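You operate a simulated robot arm through the tools that you are given. There is no shell and no other tool.

Carry out the task below with a simulated two-armed robot. There is one attempt and no reset: what you move stays moved.

TASK
Earth the test bay and open its gate with the red key.
Fine: wait for the green lamp; then free the key from the switch lock and turn it in the gate lock.

The check looks at the end state, three seconds after you hand in, the way a careful person would. Anything else that was tipped, shoved, dropped, spilled or broken makes it a failure.

THE ROBOT
Two 7-joint arms with two-finger parallel grippers on one trunk, on a base that drives. Base frame: it is fixed to the floor where the robot stands at the start and does not move with it; the origin is under the middle of the robot, x ahead of it, y to its left, z up. Readings come in mm, rad, newtons and seconds.
The left shoulder is at the start at [50, 209, 1196], the right one opposite. With the tool pointing down near the work surface each hand reaches from about 300 to 920 mm from the robot's upright axis, wherever it stands, measured 20 degrees to its own side. Places, roughly: earthing switch [1000, -3400, 1000]; gate lock slot [500, -3100, 900]; high voltage bar [800, -5400, 1400]; red gate [-200, -2800, 900]; red key [750, -3250, 1000]; switch lock slot [800, -3300, 900]; warning lamp [200, -3100, 1800]. Payload 4.4 kg a hand.
The tool frame of a hand sits at the grasp point between the pads (the TCP): z along the fingers, y along the line on which they close. The tips reach 23 mm beyond it. Largest opening 94 mm; finger width 38, thickness 10; the body of the gripper, 54 by 96 mm, starts 39 mm behind the TCP.
Orientation is that of the tool frame in the base frame, as [roll, pitch, yaw] about the fixed x, y, z axes, in that order (R = Rz(yaw) Ry(pitch) Rx(roll)). With the fingers straight down and closing along the base's y, the tool's x points along the base's -x, its y along +y and its z along -z.

THE INTERFACE
- The arms move only by the tool play_rows. It takes "left_commands", "right_commands" or both (then of equal length, played together; a hand with none holds still); each is a list of rows, each a list of 3 entries, a list of its own where there are three numbers: the shift along the base's x, y, z in m, then the turn, a rotation vector about the base's x, y, z in rad, then the closure, from 0 (fully open) to 1 (shut). In form: [[[tx, ty, tz], [ax, ay, az], claw], ...]. A call has 1 to 20 rows; each row shifts and turns the commanded pose from where the row before left it. Rows are played at 5 a second. More than 50 mm and 0.15 rad between two rows, or a gripper value outside its range, and nothing of the call is played. Where a pose cannot be reached the arm comes as near as it can. A force on the tool above 40 N (or 10 N above the force at the start of the call, whichever is more), or a blocked arm, ends the call early, and 0.2 s more pass. Each finger travels about 108 mm/s and halts on what it meets, pressing with about 23 N; the grip force reading is that of the motor and also rises with nothing between the fingers. The clock runs only during rows and for 0.2 s after the last one: add rows that do not move to give the fingers time. The reply holds the time, the measured pose of the TCP, the force on the tool along the base axes, the opening and the grip force, in the units named above and with some noise, with the torque about the TCP (base axes, N m) and any sound that the robot's microphone picked up, and new pictures: "pictures" is both (left out), scene, wrist or none (wrist: the cameras of the hands that moved).
- Cameras (640 x 400 px; columns grow to the right, rows downward): "scene" is now at [155.5, 14.4, 1375.3]; the picture's right is [0.14, -0.99, 0.00], its down [-0.48, -0.07, -0.88] and it looks along [0.87, 0.12, -0.48] (base axes); focal length 249 px, centre (320, 200). "left" rides on the left gripper at [86, -16, -75] in its tool frame; the picture's right is [0.18, 0.98, 0.00], its down [-0.58, 0.11, -0.81] and it looks along [-0.79, 0.15, 0.59] (tool axes); focal length 243 px, centre (320, 200). "right" rides on the right gripper at [86, 16, -74] in its tool frame; the picture's right is [-0.18, 0.98, 0.00], its down [-0.58, -0.11, -0.81] and it looks along [-0.79, -0.15, 0.59] (tool axes); focal length 243 px, centre (320, 200). There is no depth. A picture from a camera that has moved, and an enlarged one, comes with that camera's place and axes in the base frame and with its lens.
- slide_trunk(by): slides the trunk up (or, below 0, down) by that many mm; the arms and the scene camera ride with it, the base frame stays. It gives what a move gives, with no picture.
- steer(legs): drives the robot by 1 to 6 legs, each [ahead, left, turn to the left] in mm, mm and rad, along the robot's own axes; the way and the turn of a leg run together, so that a leg with both is an arc; at most 1500 mm and 3.142 rad a leg. The arms and the cameras ride along, it lands a little off, and it stops where it bumps. It gives what a move gives, and a new picture of the scene camera.
- pan_tilt(pan, tilt): turns the head with the scene camera to pan (to the left, within 1.396 rad either way) and tilt (down, from -0.506 to 1.204), counted from straight ahead of the robot. It gives what a move gives, and a new picture of the scene camera.
- inspect(camera, box): a new picture of the part [left, top, right, bottom] of that camera's present view, enlarged. The clock stands still meanwhile.
- close_job(): hands the job in; it is judged then, once.

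Nothing tells you exact positions but the pictures and the camera data. Unless the task says otherwise, let go and move clear before handing in.

The tools are called by a JSON object that holds its "api" and its "payload". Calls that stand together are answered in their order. play_rows: Moves the arms, as the interface text tells. Its arguments: {"type":"object","properties":{"left_commands":{"type":"array"},"right_commands":{"type":"array"},"pictures":{"type":"string","enum":["both","scene","wrist","none"]}},"required":[]} The other tools are called the same way: slide_trunk (by) slides the trunk up or down; steer (legs) drives the base; pan_tilt (pan, tilt) turns the head that bears the scene camera; inspect (camera, box) takes an enlarged picture of a part of a camera's view; close_job () hands the job in.

At the start:

```text
time: 0.0
left_position: [474.3, 191.5, 1231.9]
left_ee_rot: [-3.141, 0.0, -3.141]
left_wrist_force: [-0.1, 0.4, 0.0]
left_moment: [0.03, 0.0, -0.01]
left_opening: 94.0
left_gripper_force: 0.0
right_position: [400.5, -162.6, 1138.2]
right_ee_rot: [-3.141, 0.0, -3.141]
right_wrist_force: [0.2, 0.1, 0.1]
right_moment: [0.01, -0.04, 0.0]
right_opening: 93.8
right_gripper_force: 0.0
trunk travel left (down, up): [-275.0, 288.0]
robot x, y, heading: [0.4, -3.2, -0.002]
head pan, tilt: [0.141, 0.503]
```

scene: 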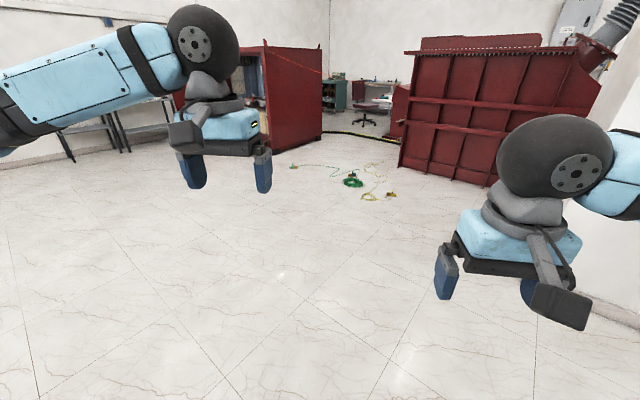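
right: 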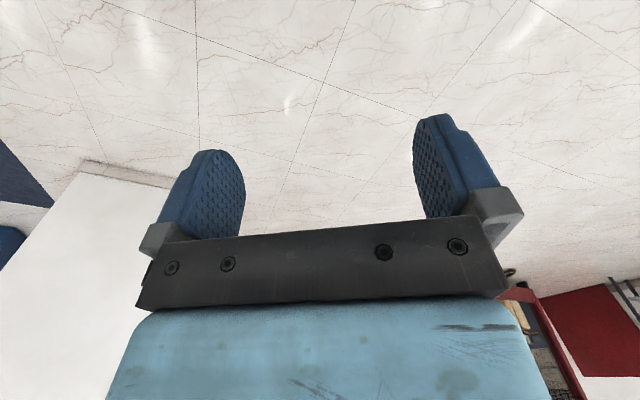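
left: 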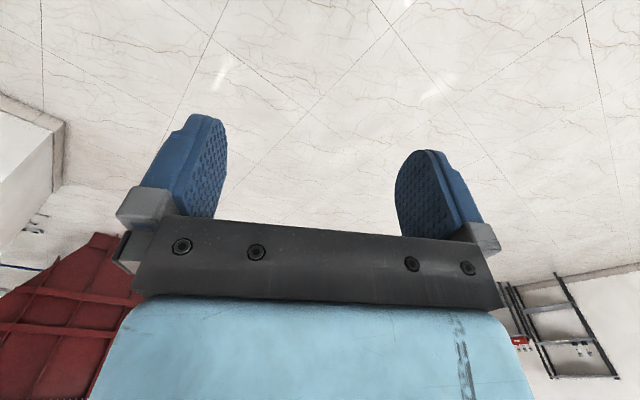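

I see an open room with red metal enclosures ahead; the test bay work area should be about 3 m to my right (y ≈ -3300). I'll first turn the head to the right to look at it before driving.

{"api": "pan_tilt", "payload": {"pan": -1.39, "tilt": 0.1}}

```text
time: 1.6
left_position: [474.0, 192.4, 1229.6]
left_ee_rot: [-3.141, 0.002, -3.14]
left_wrist_force: [-0.9, 0.8, 0.0]
left_moment: [0.02, -0.01, 0.0]
left_opening: 93.9
left_gripper_force: 0.1
right_position: [402.0, -163.2, 1138.7]
right_ee_rot: [3.141, -0.001, 3.141]
right_wrist_force: [-0.8, -1.1, 0.1]
right_moment: [0.0, 0.0, -0.01]
right_opening: 94.3
right_gripper_force: 0.1
trunk travel left (down, up): [-275.0, 288.0]
robot x, y, heading: [-0.5, -2.1, 0.001]
head pan, tilt: [-1.389, 0.099]
camera scene: at [82.2, -88.9, 1412.7], right [-0.98, -0.18, 0.0], down [-0.02, 0.1, -0.99], along [0.18, -0.98, -0.1], focal length 249 px, centre (320, 200)
```

scene: 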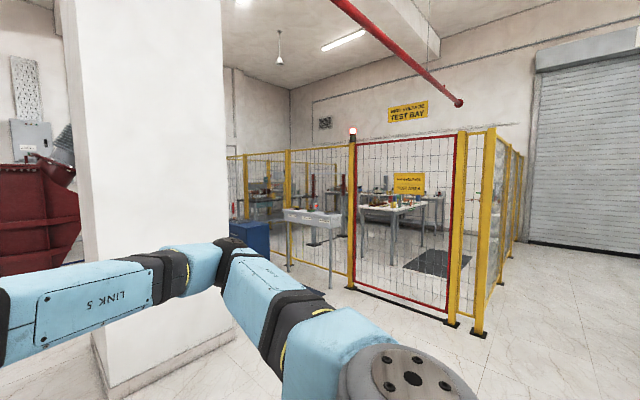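

The bay is visible: a fence with a red-framed gate, a lamp on top of a post (looks red) and a small grey stand with boxes in front. I'll enlarge those areas.

{"api": "inspect", "payload": {"camera": "scene", "box": [220, 120, 380, 300]}}

{"api": "inspect", "payload": {"camera": "scene", "box": [330, 120, 530, 345]}}

```text
2.22 times, centred on (300, 210) of scene
camera zoom: at [82.2, -88.9, 1412.7], right [-0.98, -0.18, 0.0], down [-0.02, 0.1, -0.99], along [0.18, -0.98, -0.1], focal length 552 px, centre (364, 178)
```

zoom: 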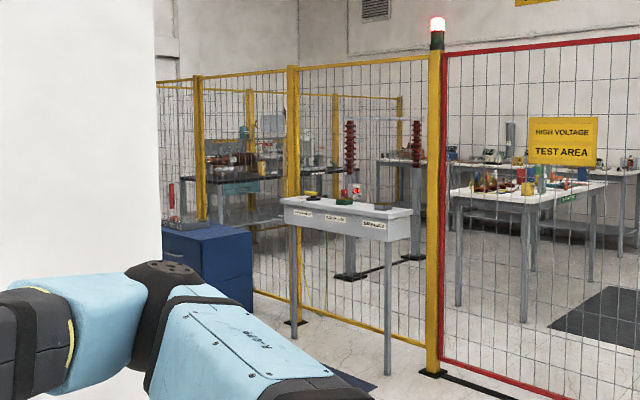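

```text
1.78 times, centred on (430, 232) of scene
camera zoom: at [82.2, -88.9, 1412.7], right [-0.98, -0.18, 0.0], down [-0.02, 0.1, -0.99], along [0.18, -0.98, -0.1], focal length 442 px, centre (124, 142)
```

zoom: 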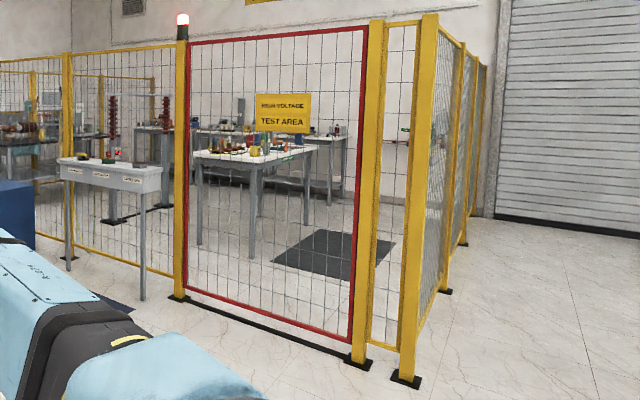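

The gate is closed with a red lamp on the post; a grey console with labels stands before the fence, and a blue cabinet sits left of it. There's a white pillar between, so I'll turn to face the bay first and look again.

{"api": "steer", "payload": {"legs": [[0, 0, -1.57]]}}

{"api": "pan_tilt", "payload": {"pan": 0.0, "tilt": 0.25}}

{"api": "pan_tilt", "payload": {"pan": 0.7, "tilt": 0.4}}

```text
time: 5.8
left_position: [193.8, -473.7, 1232.1]
left_ee_rot: [-3.141, 0.0, 1.575]
left_wrist_force: [-0.1, -0.4, -0.6]
left_moment: [0.02, 0.0, -0.02]
left_opening: 93.8
left_gripper_force: 0.1
right_position: [-162.3, -401.0, 1138.2]
right_ee_rot: [3.14, 0.0, 1.573]
right_wrist_force: [-0.4, -0.7, -0.2]
right_moment: [0.01, -0.01, -0.01]
right_opening: 93.9
right_gripper_force: 0.1
trunk travel left (down, up): [-275.0, 288.0]
robot x, y, heading: [1.3, 4.2, -1.563]
head pan, tilt: [-1.389, 0.099]
camera scene: at [-92.4, -82.5, 1412.7], right [-0.18, 0.98, 0.0], down [0.1, 0.02, -0.99], along [-0.98, -0.18, -0.1], focal length 249 px, centre (320, 200)
```

scene: 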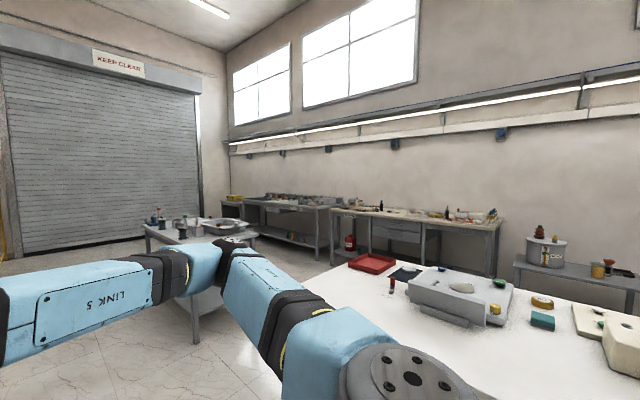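

```text
time: 7.4
left_position: [193.6, -473.2, 1231.2]
left_ee_rot: [-3.141, 0.001, 1.574]
left_wrist_force: [-0.2, 0.4, -0.3]
left_moment: [0.02, 0.02, -0.01]
left_opening: 93.8
left_gripper_force: 0.1
right_position: [-162.3, -400.9, 1138.8]
right_ee_rot: [3.141, 0.0, 1.572]
right_wrist_force: [0.4, -0.3, -0.2]
right_moment: [0.0, -0.03, -0.03]
right_opening: 94.0
right_gripper_force: 0.0
trunk travel left (down, up): [-275.0, 288.0]
robot x, y, heading: [1.1, -4.8, -1.568]
head pan, tilt: [0.0, 0.25]
camera scene: at [-1.7, -159.2, 1398.8], right [-1.0, 0.0, 0.0], down [0.0, 0.25, -0.97], along [0.0, -0.97, -0.25], focal length 249 px, centre (320, 200)
```

scene: 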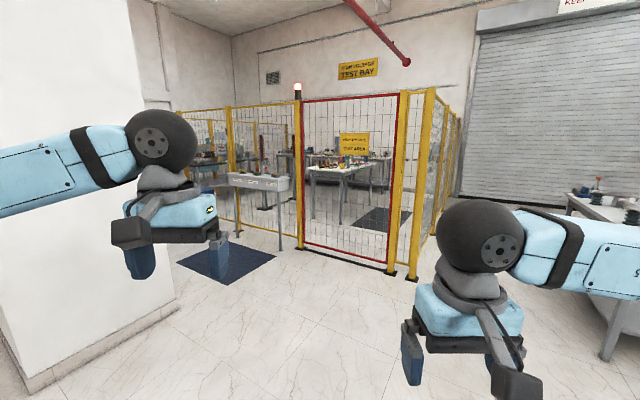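

```text
time: 8.4
left_position: [193.3, -472.7, 1231.4]
left_ee_rot: [-3.141, 0.001, 1.575]
left_wrist_force: [-0.9, 0.3, -1.0]
left_moment: [0.05, 0.01, 0.0]
left_opening: 93.7
left_gripper_force: 0.0
right_position: [-162.0, -401.9, 1138.2]
right_ee_rot: [-3.141, 0.001, 1.573]
right_wrist_force: [0.2, -0.3, 0.1]
right_moment: [0.01, 0.01, 0.01]
right_opening: 93.7
right_gripper_force: 0.1
trunk travel left (down, up): [-275.0, 288.0]
robot x, y, heading: [0.5, 0.4, -1.567]
head pan, tilt: [0.7, 0.4]
camera scene: at [57.9, -136.6, 1384.8], right [-0.76, -0.64, 0.0], down [-0.25, 0.3, -0.92], along [0.59, -0.7, -0.39], focal length 249 px, centre (320, 200)
```

scene: 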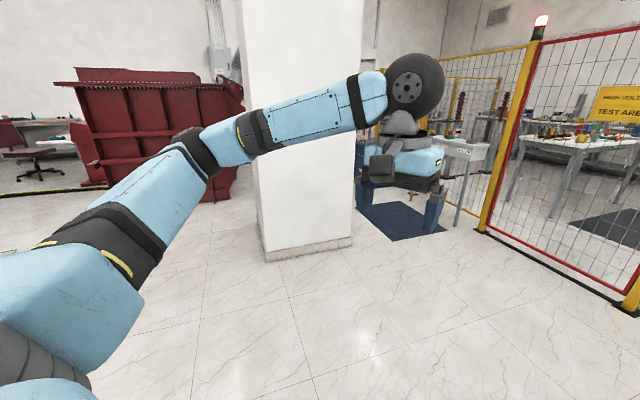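

Geometry from the floor lines: fence, console and pillar are rotated about −38° relative to my frame, so I should face roughly heading −2.24 at the console. I'll turn to that heading, drive part of the way in the open, and look again.

{"api": "steer", "payload": {"legs": [[0, 0, -0.67], [1000, 0, 0], [0, 900, 0]]}}

{"api": "pan_tilt", "payload": {"pan": 0.5, "tilt": 0.3}}

```text
time: 23.2
left_position: [-61.4, -1822.0, 1231.3]
left_ee_rot: [-3.141, 0.001, 0.902]
left_wrist_force: [0.7, 0.9, -0.1]
left_moment: [-0.03, 0.0, 0.0]
left_opening: 93.8
left_gripper_force: 0.0
right_position: [-295.5, -1544.8, 1139.1]
right_ee_rot: [-3.142, -0.001, 0.902]
right_wrist_force: [0.1, 0.1, 0.5]
right_moment: [0.03, 0.0, 0.04]
right_opening: 94.2
right_gripper_force: 0.0
trunk travel left (down, up): [-275.0, 288.0]
robot x, y, heading: [78.1, -1329.8, -2.237]
head pan, tilt: [0.7, 0.4]
camera scene: at [40.1, -1474.2, 1384.8], right [-1.0, -0.03, 0.0], down [-0.01, 0.39, -0.92], along [0.03, -0.92, -0.39], focal length 249 px, centre (320, 200)
```

scene: 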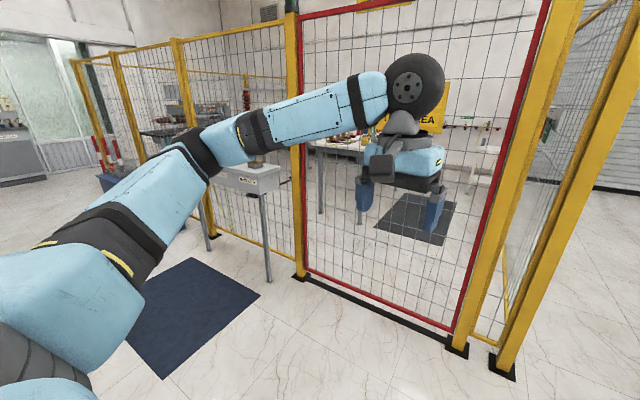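

```text
time: 23.9
left_position: [-63.3, -1822.4, 1231.7]
left_ee_rot: [-3.141, -0.001, 0.903]
left_wrist_force: [0.0, 0.4, -0.7]
left_moment: [0.01, -0.01, -0.04]
left_opening: 93.9
left_gripper_force: 0.1
right_position: [-296.1, -1543.6, 1139.0]
right_ee_rot: [3.14, 0.0, 0.9]
right_wrist_force: [0.1, 0.2, 0.3]
right_moment: [-0.01, -0.02, 0.0]
right_opening: 94.2
right_gripper_force: 0.0
trunk travel left (down, up): [-275.0, 288.0]
robot x, y, heading: [79.3, -1331.4, -2.237]
head pan, tilt: [0.499, 0.3]
camera scene: at [21.5, -1473.6, 1394.0], right [-0.99, 0.17, 0.0], down [0.05, 0.29, -0.96], along [-0.16, -0.94, -0.3], focal length 249 px, centre (320, 200)
```

scene: 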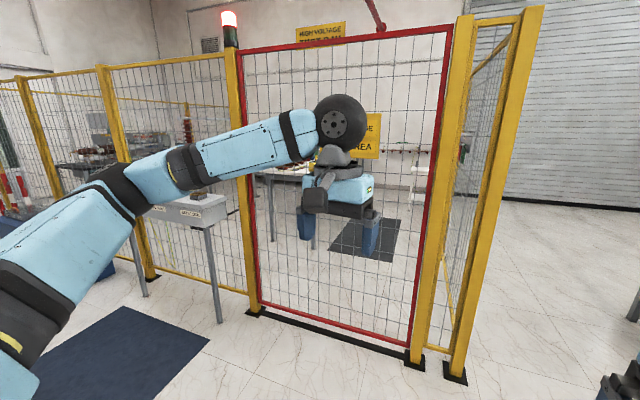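

The fence line works out to −31.4°, the console is parallel to it with front legs near (497,−3041) and (1181,−3459), and the pillar leaves enough room. I'll square up to heading −2.119, and drive toward the console, stopping short to look.

{"api": "steer", "payload": {"legs": [[0, 0, 0.118], [560, 0, 0], [0, 1000, 0]]}}

{"api": "pan_tilt", "payload": {"pan": 0.3, "tilt": 0.5}}

```text
time: 36.7
left_position: [562.2, -2862.9, 1232.0]
left_ee_rot: [3.141, 0.0, 1.006]
left_wrist_force: [0.3, 0.0, 0.1]
left_moment: [0.02, 0.0, 0.0]
left_opening: 93.9
left_gripper_force: 0.0
right_position: [300.3, -2609.7, 1138.7]
right_ee_rot: [-3.14, 0.001, 1.004]
right_wrist_force: [0.7, -0.1, 0.5]
right_moment: [0.0, -0.04, -0.01]
right_opening: 93.8
right_gripper_force: 0.2
trunk travel left (down, up): [-275.0, 288.0]
robot x, y, heading: [653.2, -2357.1, -2.137]
head pan, tilt: [0.499, 0.3]
camera scene: at [609.4, -2507.2, 1394.0], right [-1.0, 0.07, 0.0], down [0.02, 0.29, -0.96], along [-0.07, -0.95, -0.3], focal length 249 px, centre (320, 200)
```

scene: 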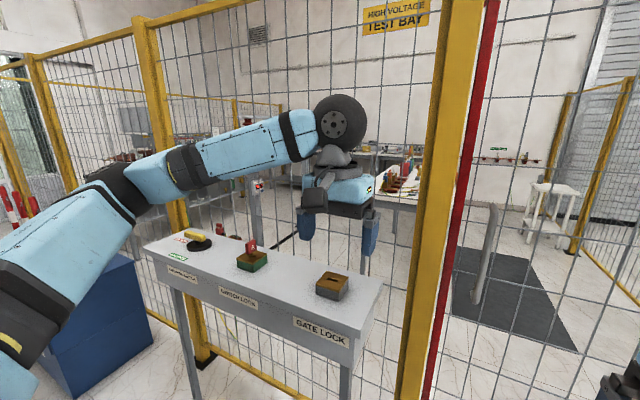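

```text
time: 37.4
left_position: [562.0, -2861.9, 1232.4]
left_ee_rot: [3.141, -0.002, 1.006]
left_wrist_force: [-0.5, 0.0, 0.3]
left_moment: [0.0, -0.02, 0.01]
left_opening: 93.9
left_gripper_force: 0.1
right_position: [300.6, -2610.2, 1137.4]
right_ee_rot: [3.141, -0.003, 1.002]
right_wrist_force: [0.0, 0.5, 0.7]
right_moment: [-0.03, 0.01, 0.01]
right_opening: 93.8
right_gripper_force: 0.1
trunk travel left (down, up): [-275.0, 288.0]
robot x, y, heading: [656.3, -2356.9, -2.135]
head pan, tilt: [0.3, 0.499]
camera scene: at [591.8, -2501.8, 1375.7], right [-0.96, 0.26, 0.0], down [0.13, 0.46, -0.88], along [-0.23, -0.85, -0.48], focal length 249 px, centre (320, 200)
```

scene: 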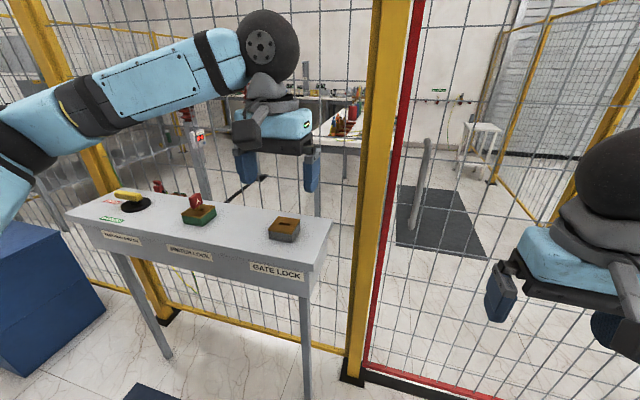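

Now I see the console: yellow rotary earth switch on a black disc (left), a green switch lock with the red key in it (middle), and a gate lock with a slot (right). I'll zoom in before moving closer.

{"api": "inspect", "payload": {"camera": "scene", "box": [60, 160, 220, 260]}}

{"api": "inspect", "payload": {"camera": "scene", "box": [160, 170, 340, 290]}}

{"api": "inspect", "payload": {"camera": "scene", "box": [120, 90, 320, 215]}}

```text
4.00 times, centred on (140, 210) of scene
camera zoom: at [591.8, -2501.8, 1375.7], right [-0.96, 0.26, 0.0], down [0.13, 0.46, -0.88], along [-0.23, -0.85, -0.48], focal length 994 px, centre (1040, 160)
```

zoom: 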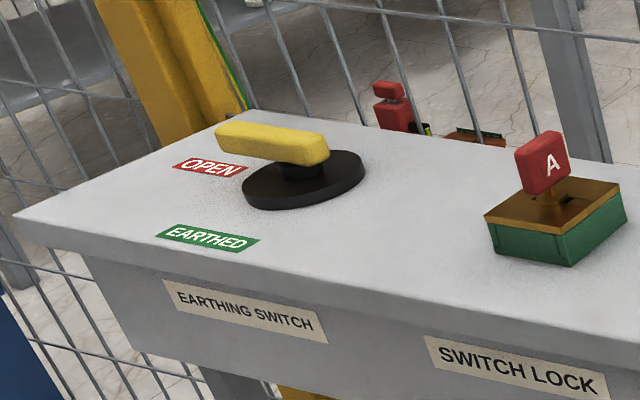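

```text
3.33 times, centred on (250, 230) of scene
camera zoom: at [591.8, -2501.8, 1375.7], right [-0.96, 0.26, 0.0], down [0.13, 0.46, -0.88], along [-0.23, -0.85, -0.48], focal length 829 px, centre (553, 100)
```

zoom: 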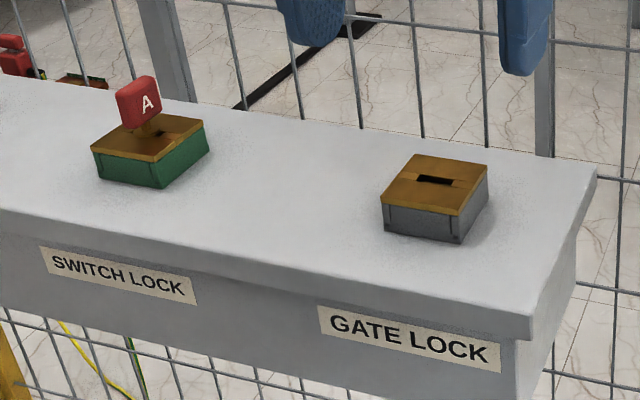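

```text
3.20 times, centred on (220, 152) of scene
camera zoom: at [591.8, -2501.8, 1375.7], right [-0.96, 0.26, 0.0], down [0.13, 0.46, -0.88], along [-0.23, -0.85, -0.48], focal length 796 px, centre (640, 352)
```

zoom: 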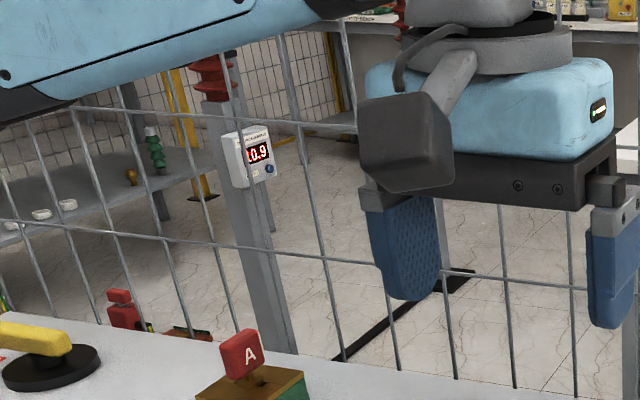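

The handle points to OPEN and must be swung counter‑clockwise to EARTHED; a voltmeter inside the bay reads about 10.9. I'll sidestep to stand in front of the console.

{"api": "steer", "payload": {"legs": [[0, 520, 0.016], [40, 0, 0]]}}

{"api": "pan_tilt", "payload": {"pan": 0.0, "tilt": 0.65}}

```text
time: 43.0
left_position: [992.9, -3176.7, 1232.3]
left_ee_rot: [3.141, -0.001, 1.015]
left_wrist_force: [-0.1, 0.5, -0.6]
left_moment: [0.02, 0.0, 0.02]
left_opening: 93.7
left_gripper_force: 0.0
right_position: [728.4, -2928.3, 1139.2]
right_ee_rot: [-3.141, -0.001, 1.016]
right_wrist_force: [-0.2, -0.9, -0.1]
right_moment: [-0.02, 0.01, -0.01]
right_opening: 93.8
right_gripper_force: 0.1
trunk travel left (down, up): [-275.0, 288.0]
robot x, y, heading: [1079.1, -2674.2, -2.126]
head pan, tilt: [0.3, 0.499]
camera scene: at [1018.1, -2817.1, 1375.6], right [-0.97, 0.25, 0.0], down [0.12, 0.46, -0.88], along [-0.22, -0.85, -0.48], focal length 249 px, centre (320, 200)
```

scene: 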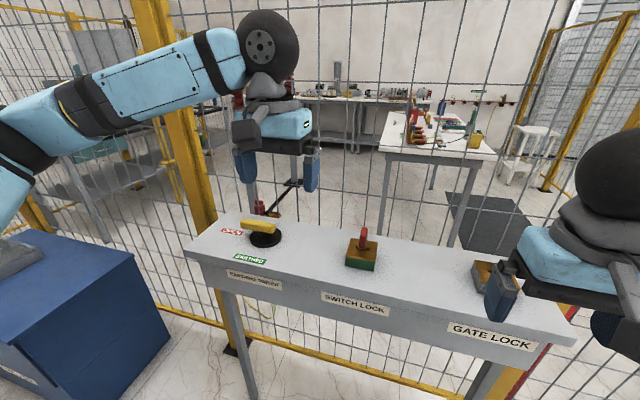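

```text
time: 43.8
left_position: [993.5, -3176.5, 1233.8]
left_ee_rot: [3.142, -0.001, 1.018]
left_wrist_force: [-0.3, 0.4, 0.4]
left_moment: [0.01, 0.0, -0.01]
left_opening: 93.8
left_gripper_force: 0.0
right_position: [729.4, -2928.3, 1138.0]
right_ee_rot: [3.14, 0.001, 1.016]
right_wrist_force: [-0.3, -0.3, 0.7]
right_moment: [-0.03, 0.0, 0.02]
right_opening: 94.1
right_gripper_force: 0.0
trunk travel left (down, up): [-275.0, 288.0]
robot x, y, heading: [1079.1, -2674.6, -2.127]
head pan, tilt: [0.0, 0.649]
camera scene: at [995.9, -2802.1, 1362.4], right [-0.85, 0.53, 0.0], down [0.32, 0.51, -0.8], along [-0.42, -0.68, -0.6], focal length 249 px, centre (320, 200)
```

scene: 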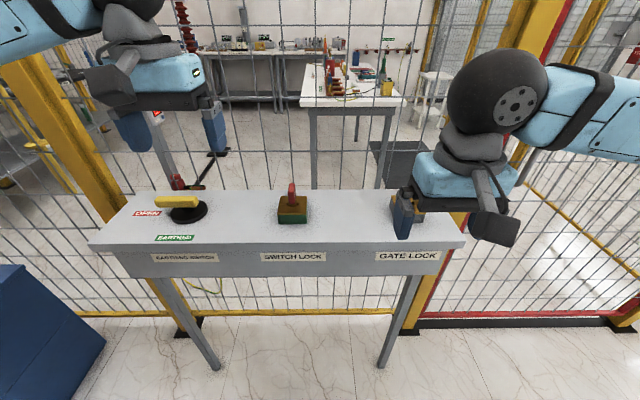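

I'm now squarely in front of the console. I'll zoom on each of the three devices to measure them.

{"api": "inspect", "payload": {"camera": "scene", "box": [120, 175, 248, 255]}}

{"api": "inspect", "payload": {"camera": "scene", "box": [240, 170, 352, 240]}}

{"api": "inspect", "payload": {"camera": "scene", "box": [360, 175, 488, 255]}}

```text
5.00 times, centred on (184, 215) of scene
camera zoom: at [995.9, -2802.1, 1362.4], right [-0.85, 0.53, 0.0], down [0.32, 0.51, -0.8], along [-0.42, -0.68, -0.6], focal length 1243 px, centre (1000, 125)
```

zoom: 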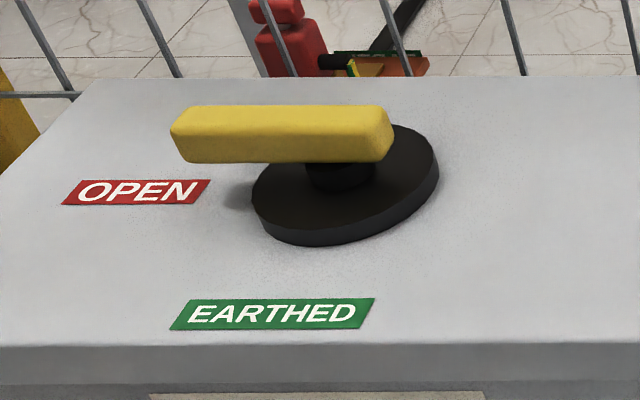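

```text
5.71 times, centred on (296, 205) of scene
camera zoom: at [995.9, -2802.1, 1362.4], right [-0.85, 0.53, 0.0], down [0.32, 0.51, -0.8], along [-0.42, -0.68, -0.6], focal length 1420 px, centre (457, 171)
```

zoom: 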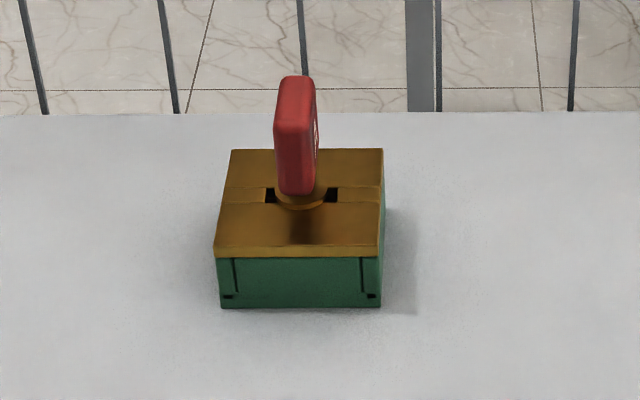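

```text
5.00 times, centred on (424, 215) of scene
camera zoom: at [995.9, -2802.1, 1362.4], right [-0.85, 0.53, 0.0], down [0.32, 0.51, -0.8], along [-0.42, -0.68, -0.6], focal length 1243 px, centre (-200, 125)
```

zoom: 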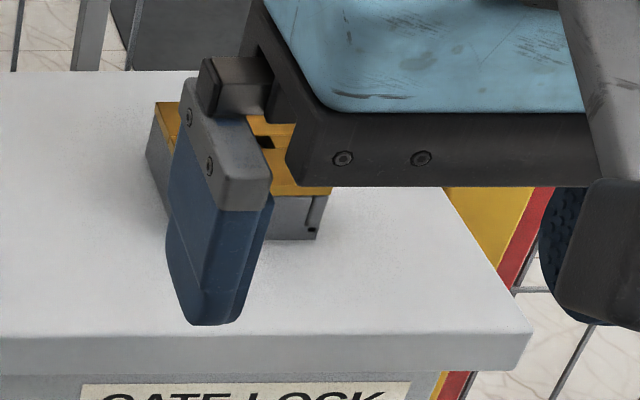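

The key's bow is turned 90° to its slot (slot runs left‑right, same as the gate lock's slot); the earth handle points left to OPEN and EARTHED is toward me, a 90° CCW turn. I'll bring the left hand above the handle with the fingers closing across it and look through its wrist camera.

{"api": "play_rows", "payload": {"left_commands": [[[0.0064, -0.023, -0.005], [0, 0, -0.131], 0], [[0.0064, -0.023, -0.005], [0, 0, -0.131], 0], [[0.0064, -0.023, -0.005], [0, 0, -0.131], 0], [[0.0064, -0.023, -0.005], [0, 0, -0.131], 0], [[0.0064, -0.023, -0.005], [0, 0, -0.131], 0], [[0.0064, -0.023, -0.005], [0, 0, -0.131], 0], [[0.0064, -0.023, -0.005], [0, 0, -0.131], 0], [[0.0064, -0.023, -0.005], [0, 0, -0.131], 0], [[0.0064, -0.023, -0.005], [0, 0, -0.131], 0], [[0.0064, -0.023, -0.005], [0, 0, -0.131], 0], [[0.0064, -0.023, -0.005], [0, 0, -0.131], 0], [[0.0064, -0.023, -0.005], [0, 0, -0.131], 0], [[0, 0, 0], [0, 0, 0], 0], [[0, 0, 0], [0, 0, 0], 0]], "pictures": "both"}}

```text
time: 46.8
left_position: [1069.9, -3454.2, 1171.9]
left_ee_rot: [-3.141, 0.0, -0.556]
left_wrist_force: [1.0, 0.2, 0.8]
left_moment: [-0.02, 0.0, 0.0]
left_opening: 94.0
left_gripper_force: 0.1
right_position: [729.3, -2928.7, 1138.0]
right_ee_rot: [-3.141, 0.001, 1.015]
right_wrist_force: [-0.4, 0.1, -1.1]
right_moment: [0.0, 0.0, 0.0]
right_opening: 94.0
right_gripper_force: 0.1
trunk travel left (down, up): [-275.0, 288.0]
robot x, y, heading: [1081.7, -2671.5, -2.122]
head pan, tilt: [0.0, 0.649]
camera scene: at [995.6, -2802.6, 1362.3], right [-0.85, 0.53, 0.0], down [0.32, 0.51, -0.8], along [-0.42, -0.68, -0.6], focal length 249 px, centre (320, 200)
camera left: at [1151.0, -3486.4, 1248.1], right [-0.36, -0.93, 0.0], down [-0.55, 0.21, 0.81], along [-0.75, 0.29, -0.59], focal length 243 px, centre (320, 200)
```

scene: 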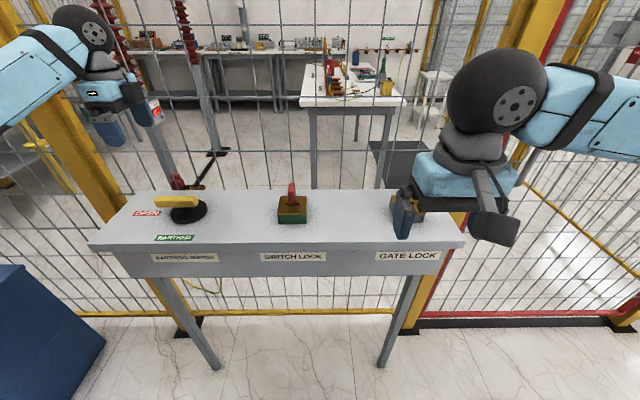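
left: 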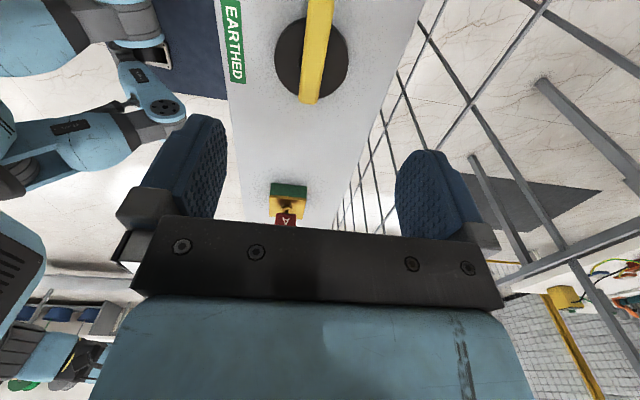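

From both cameras the switch pivot is about (1026, −3426), handle top near z≈977, and the left hand is right above the handle at about 50 mm from the pivot. I'll go down to just above the handle and check alignment.

{"api": "play_rows", "payload": {"left_commands": [[[0, 0, -0.04], [0, 0, 0], 0], [[0, 0, -0.04], [0, 0, 0], 0], [[0, 0, -0.04], [0, 0, 0], 0], [[0, 0, -0.038], [0, 0, 0], 0], [[0, 0, 0], [0, 0, 0], 0]], "pictures": "both"}}

{"api": "inspect", "payload": {"camera": "scene", "box": [100, 100, 260, 240]}}

```text
time: 48.0
left_position: [1069.4, -3452.2, 1014.8]
left_ee_rot: [3.141, 0.0, -0.558]
left_wrist_force: [-0.2, 0.2, -0.3]
left_moment: [0.01, 0.02, 0.0]
left_opening: 94.0
left_gripper_force: 0.1
right_position: [729.8, -2927.7, 1138.7]
right_ee_rot: [-3.141, -0.001, 1.017]
right_wrist_force: [0.1, -0.6, -0.9]
right_moment: [-0.01, 0.02, -0.01]
right_opening: 93.8
right_gripper_force: 0.0
trunk travel left (down, up): [-275.0, 288.0]
robot x, y, heading: [1082.5, -2672.2, -2.133]
head pan, tilt: [0.0, 0.649]
camera scene: at [995.4, -2801.9, 1362.3], right [-0.85, 0.53, 0.0], down [0.32, 0.51, -0.8], along [-0.42, -0.68, -0.6], focal length 249 px, centre (320, 200)
camera left: at [1150.9, -3485.1, 1090.2], right [-0.36, -0.93, 0.0], down [-0.55, 0.21, 0.81], along [-0.75, 0.29, -0.59], focal length 243 px, centre (320, 200)
```

scene: 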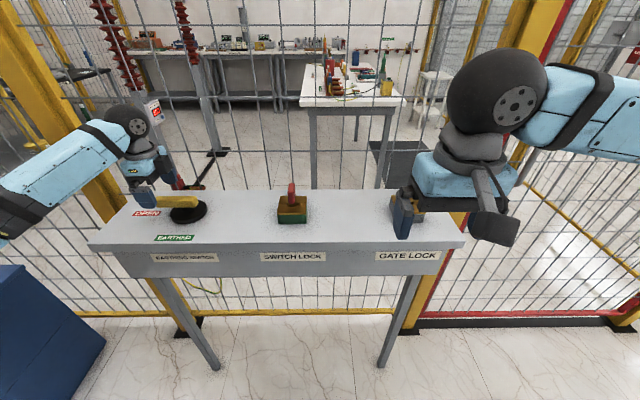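
left: 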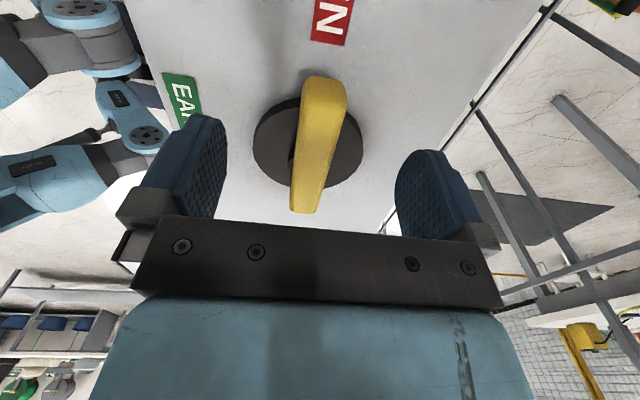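

```text
2.86 times, centred on (180, 170) of scene
camera zoom: at [995.4, -2801.9, 1362.3], right [-0.85, 0.53, 0.0], down [0.32, 0.51, -0.8], along [-0.42, -0.68, -0.6], focal length 710 px, centre (720, 286)
```

zoom: 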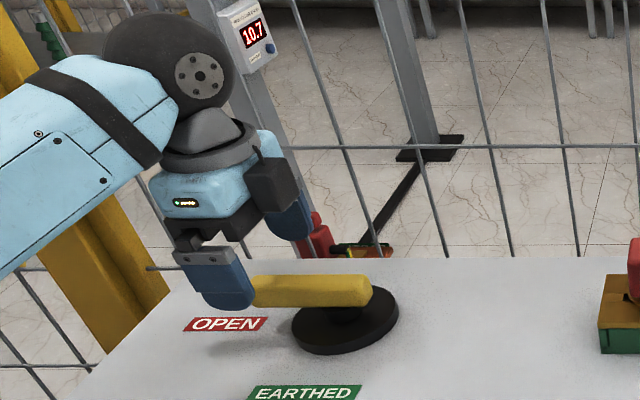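

The handle is centred between the fingers and aligned with the tool. I'll descend to its mid‑height and grip it.

{"api": "play_rows", "payload": {"left_commands": [[[0, 0, -0.02], [0, 0, 0], 0], [[0, 0, -0.021], [0, 0, 0], 0], [[0, 0, 0], [0, 0, 0], 0], [[0, 0, 0], [0, 0, 0], 0.6], [[0, 0, 0], [0, 0, 0], 0.6], [[0, 0, 0], [0, 0, 0], 1], [[0, 0, 0], [0, 0, 0], 1], [[0, 0, 0], [0, 0, 0], 1]], "pictures": "both"}}

```text
time: 49.8
left_position: [1069.9, -3452.6, 972.7]
left_ee_rot: [3.141, 0.001, -0.555]
left_wrist_force: [5.1, 11.6, -5.4]
left_moment: [-0.13, -0.13, 0.62]
left_opening: 24.1
left_gripper_force: 44.4
right_position: [730.7, -2927.9, 1139.2]
right_ee_rot: [-3.141, 0.0, 1.016]
right_wrist_force: [0.0, -0.2, 0.4]
right_moment: [0.02, -0.01, -0.02]
right_opening: 94.0
right_gripper_force: 0.1
trunk travel left (down, up): [-275.0, 288.0]
robot x, y, heading: [1080.2, -2673.8, -2.124]
head pan, tilt: [0.0, 0.649]
camera scene: at [996.2, -2801.8, 1362.3], right [-0.85, 0.53, 0.0], down [0.32, 0.51, -0.8], along [-0.42, -0.68, -0.6], focal length 249 px, centre (320, 200)
camera left: at [1151.3, -3485.5, 1049.3], right [-0.36, -0.93, 0.0], down [-0.55, 0.21, 0.81], along [-0.75, 0.29, -0.59], focal length 243 px, centre (320, 200)
```

scene: 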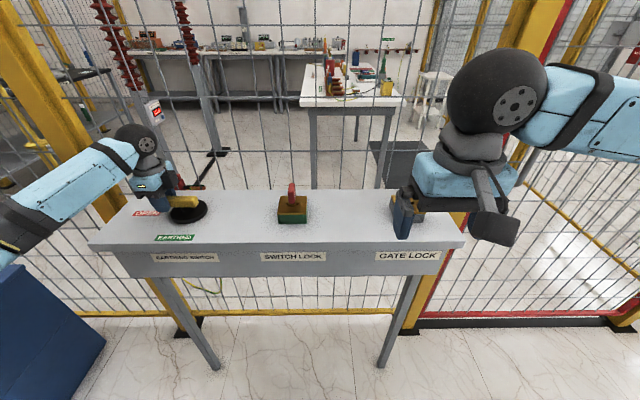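
left: 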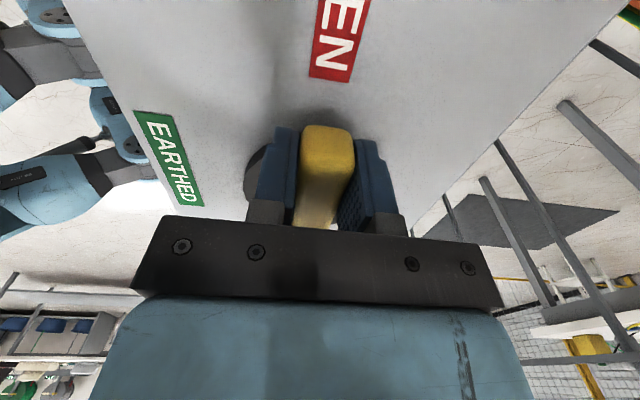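

The handle is gripped (24 mm wide). I'll start turning it counter‑clockwise along an arc about the pivot, first a third of the way, and check forces.

{"api": "play_rows", "payload": {"left_commands": [[[0.00298, 0.00553, 0], [0, 0, 0.131], 1], [[0.00223, 0.00587, 0], [0, 0, 0.131], 1], [[0.00145, 0.00611, 0], [0, 0, 0.131], 1], [[0.00064, 0.00624, 0], [0, 0, 0.131], 1], [[0, 0, 0], [0, 0, 0], 1]], "pictures": "both"}}

```text
time: 51.0
left_position: [1077.3, -3427.6, 973.9]
left_ee_rot: [-3.138, 0.0, -0.033]
left_wrist_force: [11.3, 31.3, -14.4]
left_moment: [0.1, 0.13, -1.67]
left_opening: 24.1
left_gripper_force: 45.0
right_position: [729.8, -2926.6, 1139.5]
right_ee_rot: [3.141, 0.002, 1.016]
right_wrist_force: [0.1, 0.1, -1.1]
right_moment: [0.01, -0.01, 0.0]
right_opening: 94.2
right_gripper_force: 0.0
trunk travel left (down, up): [-275.0, 288.0]
robot x, y, heading: [1076.7, -2674.5, -2.125]
head pan, tilt: [0.0, 0.649]
camera scene: at [997.1, -2800.4, 1362.5], right [-0.85, 0.53, 0.0], down [0.32, 0.51, -0.8], along [-0.42, -0.68, -0.6], focal length 249 px, centre (320, 200)
camera left: at [1164.3, -3414.5, 1049.4], right [0.15, -0.99, 0.0], down [-0.58, -0.09, 0.81], along [-0.8, -0.12, -0.59], focal length 243 px, centre (320, 200)
```

scene: 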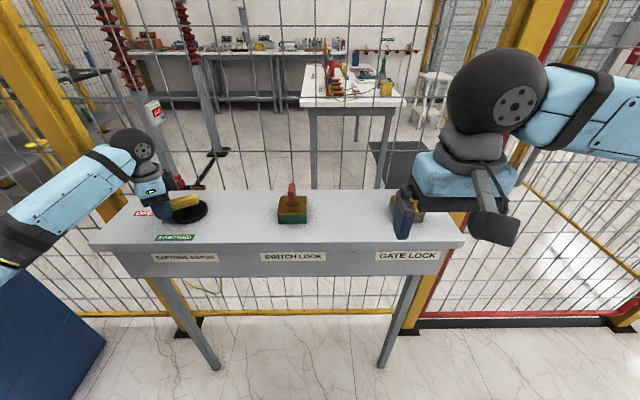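
left: 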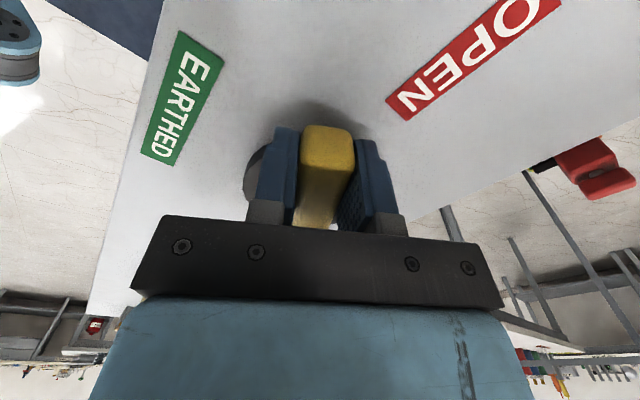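

The handle is turning (about 30° so far), but some side force of ~31 N built up because my pivot estimate is slightly off. I'll loosen the fingers to a loose cage around the handle to relieve it and continue the arc.

{"api": "play_rows", "payload": {"left_commands": [[[0, 0, 0], [0, 0, 0], 0.66], [[0, 0, 0], [0, 0, 0], 0.66], [[-0.00018, 0.00628, 0], [0, 0, 0.131], 0.66], [[-0.001, 0.0062, 0], [0, 0, 0.131], 0.66], [[-0.0018, 0.00601, 0], [0, 0, 0.131], 0.66], [[-0.00257, 0.00573, 0], [0, 0, 0.131], 0.66], [[0, 0, 0], [0, 0, 0], 0.66]], "pictures": "both"}}

```text
time: 52.6
left_position: [1070.6, -3404.9, 972.7]
left_ee_rot: [-3.141, -0.001, 0.493]
left_wrist_force: [-0.4, -0.9, -0.1]
left_moment: [0.0, 0.01, -0.03]
left_opening: 32.2
left_gripper_force: 0.2
right_position: [729.8, -2928.2, 1139.1]
right_ee_rot: [-3.142, 0.0, 1.017]
right_wrist_force: [0.2, -0.5, 0.3]
right_moment: [-0.03, 0.01, -0.03]
right_opening: 94.0
right_gripper_force: 0.1
trunk travel left (down, up): [-275.0, 288.0]
robot x, y, heading: [1080.4, -2668.4, -2.122]
head pan, tilt: [0.0, 0.649]
camera scene: at [995.6, -2802.4, 1362.3], right [-0.85, 0.53, 0.0], down [0.32, 0.51, -0.8], along [-0.42, -0.68, -0.6], focal length 249 px, centre (320, 200)
camera left: at [1139.0, -3350.7, 1048.6], right [0.63, -0.78, 0.0], down [-0.46, -0.37, 0.81], along [-0.63, -0.51, -0.59], focal length 243 px, centre (320, 200)
```

scene: 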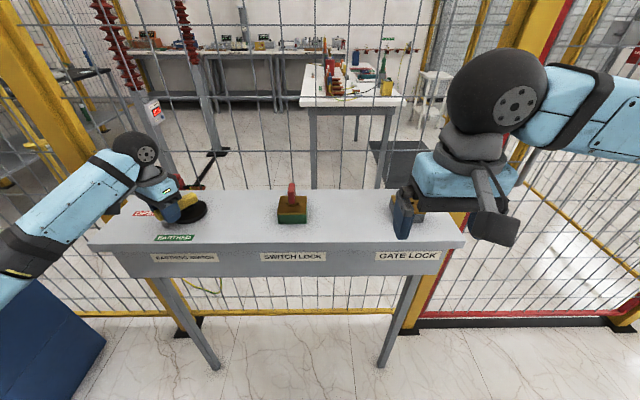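
left: 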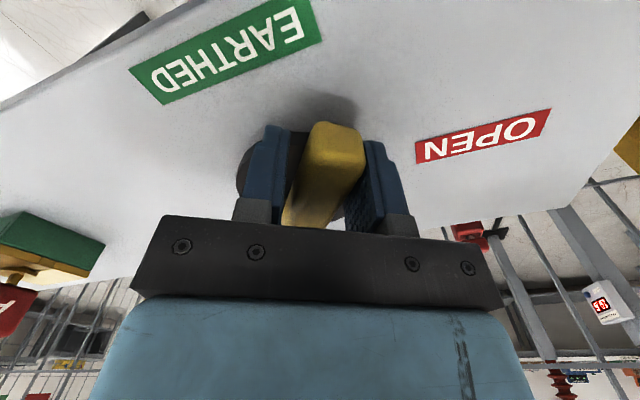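

The handle follows freely in the loose cage. I'll continue the last third of the arc.

{"api": "play_rows", "payload": {"left_commands": [[[-0.0033, 0.00534, 0], [0, 0, 0.131], 0.66], [[-0.00396, 0.00487, 0], [0, 0, 0.131], 0.66], [[-0.00457, 0.00431, 0], [0, 0, 0.131], 0.66], [[-0.00509, 0.00368, 0], [0, 0, 0.131], 0.66], [[0, 0, 0], [0, 0, 0], 0.66]], "pictures": "both"}}

{"api": "inspect", "payload": {"camera": "scene", "box": [110, 80, 270, 250]}}

```text
time: 53.8
left_position: [1052.9, -3384.7, 972.1]
left_ee_rot: [-3.14, -0.001, 1.018]
left_wrist_force: [0.8, 0.6, 0.7]
left_moment: [0.0, 0.0, -0.06]
left_opening: 31.7
left_gripper_force: 0.2
right_position: [729.7, -2927.9, 1139.6]
right_ee_rot: [3.141, -0.001, 1.017]
right_wrist_force: [-0.4, 0.5, 0.2]
right_moment: [0.01, 0.0, -0.01]
right_opening: 93.9
right_gripper_force: 0.1
trunk travel left (down, up): [-275.0, 288.0]
robot x, y, heading: [1076.6, -2672.9, -2.125]
head pan, tilt: [0.0, 0.649]
camera scene: at [995.7, -2802.4, 1362.3], right [-0.85, 0.53, 0.0], down [0.32, 0.51, -0.8], along [-0.42, -0.68, -0.6], focal length 249 px, centre (320, 200)
camera left: at [1084.1, -3305.0, 1048.9], right [0.93, -0.36, 0.0], down [-0.21, -0.55, 0.81], along [-0.29, -0.75, -0.59], focal length 243 px, centre (320, 200)
```

scene: 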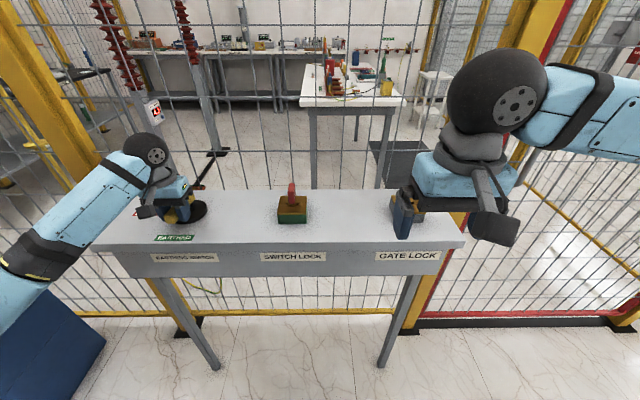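
left: 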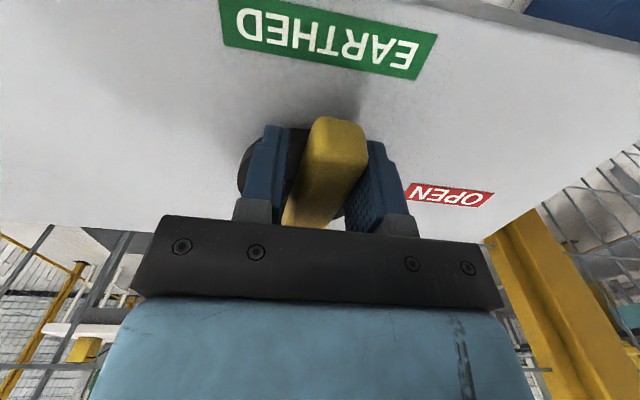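

```text
2.35 times, centred on (190, 165) of scene
camera zoom: at [995.7, -2802.4, 1362.3], right [-0.85, 0.53, 0.0], down [0.32, 0.51, -0.8], along [-0.42, -0.68, -0.6], focal length 585 px, centre (626, 282)
```

zoom: 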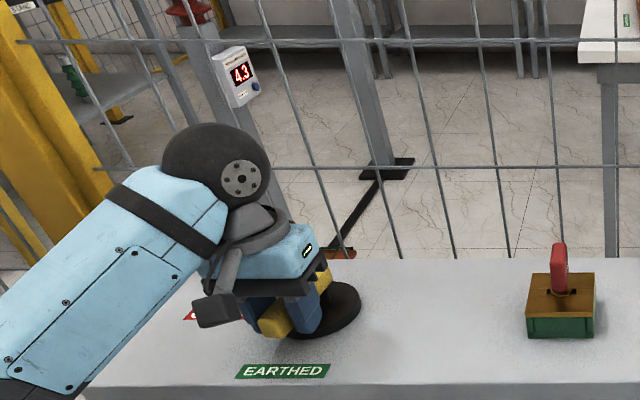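

The meter has dropped to 4.3, so the earthing is acting; the handle lags the tool by a few degrees. I'll push it a bit further to the end stop position gently.

{"api": "play_rows", "payload": {"left_commands": [[[-0.0029, 0.0017, 0], [0, 0, 0.07], 0.66], [[-0.003, 0.00145, 0], [0, 0, 0.07], 0.66], [[0, 0, 0], [0, 0, 0], 0.66]], "pictures": "both"}}

{"api": "inspect", "payload": {"camera": "scene", "box": [110, 80, 270, 250]}}

```text
time: 54.6
left_position: [1046.4, -3384.1, 972.7]
left_ee_rot: [-3.142, 0.0, 1.155]
left_wrist_force: [2.9, 0.0, -0.1]
left_moment: [0.02, 0.0, -0.04]
left_opening: 33.3
left_gripper_force: 1.5
right_position: [728.4, -2929.1, 1138.9]
right_ee_rot: [-3.141, 0.0, 1.017]
right_wrist_force: [-0.2, -0.3, 0.3]
right_moment: [-0.04, 0.01, -0.03]
right_opening: 93.8
right_gripper_force: 0.0
trunk travel left (down, up): [-275.0, 288.0]
robot x, y, heading: [1076.1, -2671.9, -2.128]
head pan, tilt: [0.0, 0.649]
camera scene: at [996.0, -2802.5, 1362.3], right [-0.85, 0.53, 0.0], down [0.32, 0.51, -0.8], along [-0.42, -0.68, -0.6], focal length 249 px, centre (320, 200)
camera left: at [1066.8, -3299.0, 1048.7], right [0.97, -0.23, 0.0], down [-0.13, -0.58, 0.81], along [-0.18, -0.79, -0.59], focal length 243 px, centre (320, 200)
```

scene: 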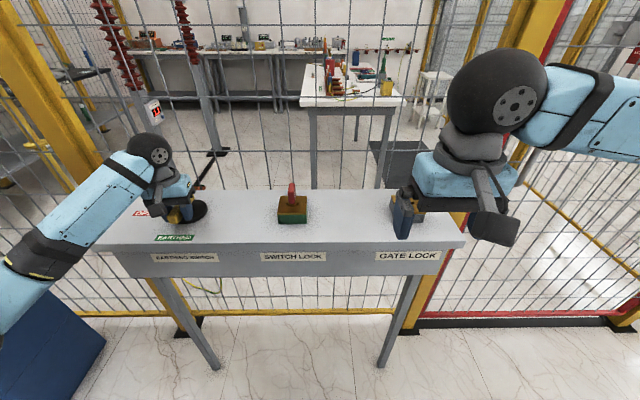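
left: 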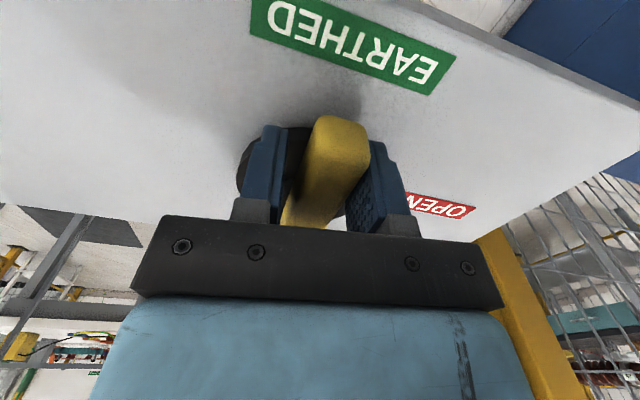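

```text
2.35 times, centred on (190, 165) of scene
camera zoom: at [996.0, -2802.5, 1362.3], right [-0.85, 0.53, 0.0], down [0.32, 0.51, -0.8], along [-0.42, -0.68, -0.6], focal length 585 px, centre (626, 282)
```

zoom: 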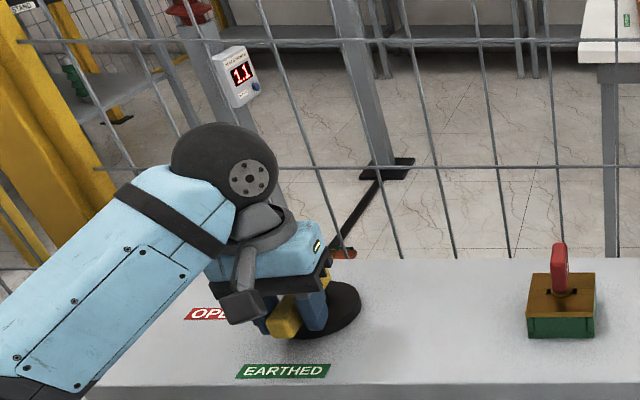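

Meter is down to 1.1. I'll nudge a little more, then open the fingers and lift away to see where the handle points.

{"api": "play_rows", "payload": {"left_commands": [[[-0.003, 0.0012, 0], [0, 0, 0.07], 0.66], [[-0.003, 0.001, 0], [0, 0, 0.07], 0.66], [[0, 0, 0], [0, 0, 0], 0.66]], "pictures": "wrist"}}

```text
time: 55.4
left_position: [1044.8, -3382.7, 973.0]
left_ee_rot: [-3.14, 0.001, 1.301]
left_wrist_force: [17.4, -20.6, 2.4]
left_moment: [-0.12, -0.24, -0.73]
left_opening: 41.8
left_gripper_force: 10.8
right_position: [731.4, -2929.4, 1137.6]
right_ee_rot: [3.141, 0.0, 1.017]
right_wrist_force: [-0.1, -0.3, 0.4]
right_moment: [-0.02, 0.03, 0.03]
right_opening: 94.3
right_gripper_force: 0.0
trunk travel left (down, up): [-275.0, 288.0]
robot x, y, heading: [1081.0, -2670.7, -2.129]
head pan, tilt: [0.0, 0.649]
camera left: at [1052.1, -3297.1, 1048.6], right [1.0, -0.09, 0.0], down [-0.05, -0.59, 0.81], along [-0.07, -0.8, -0.59], focal length 243 px, centre (320, 200)
```

left: 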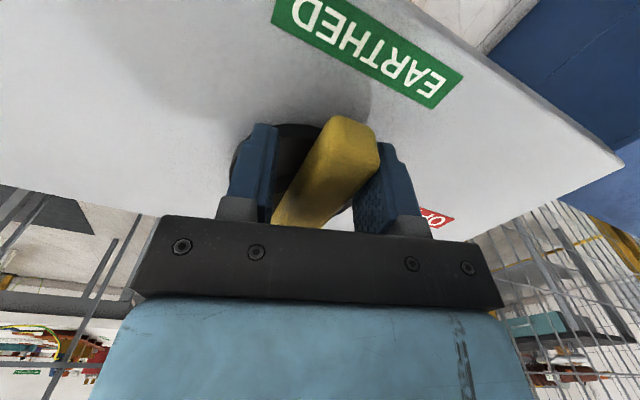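

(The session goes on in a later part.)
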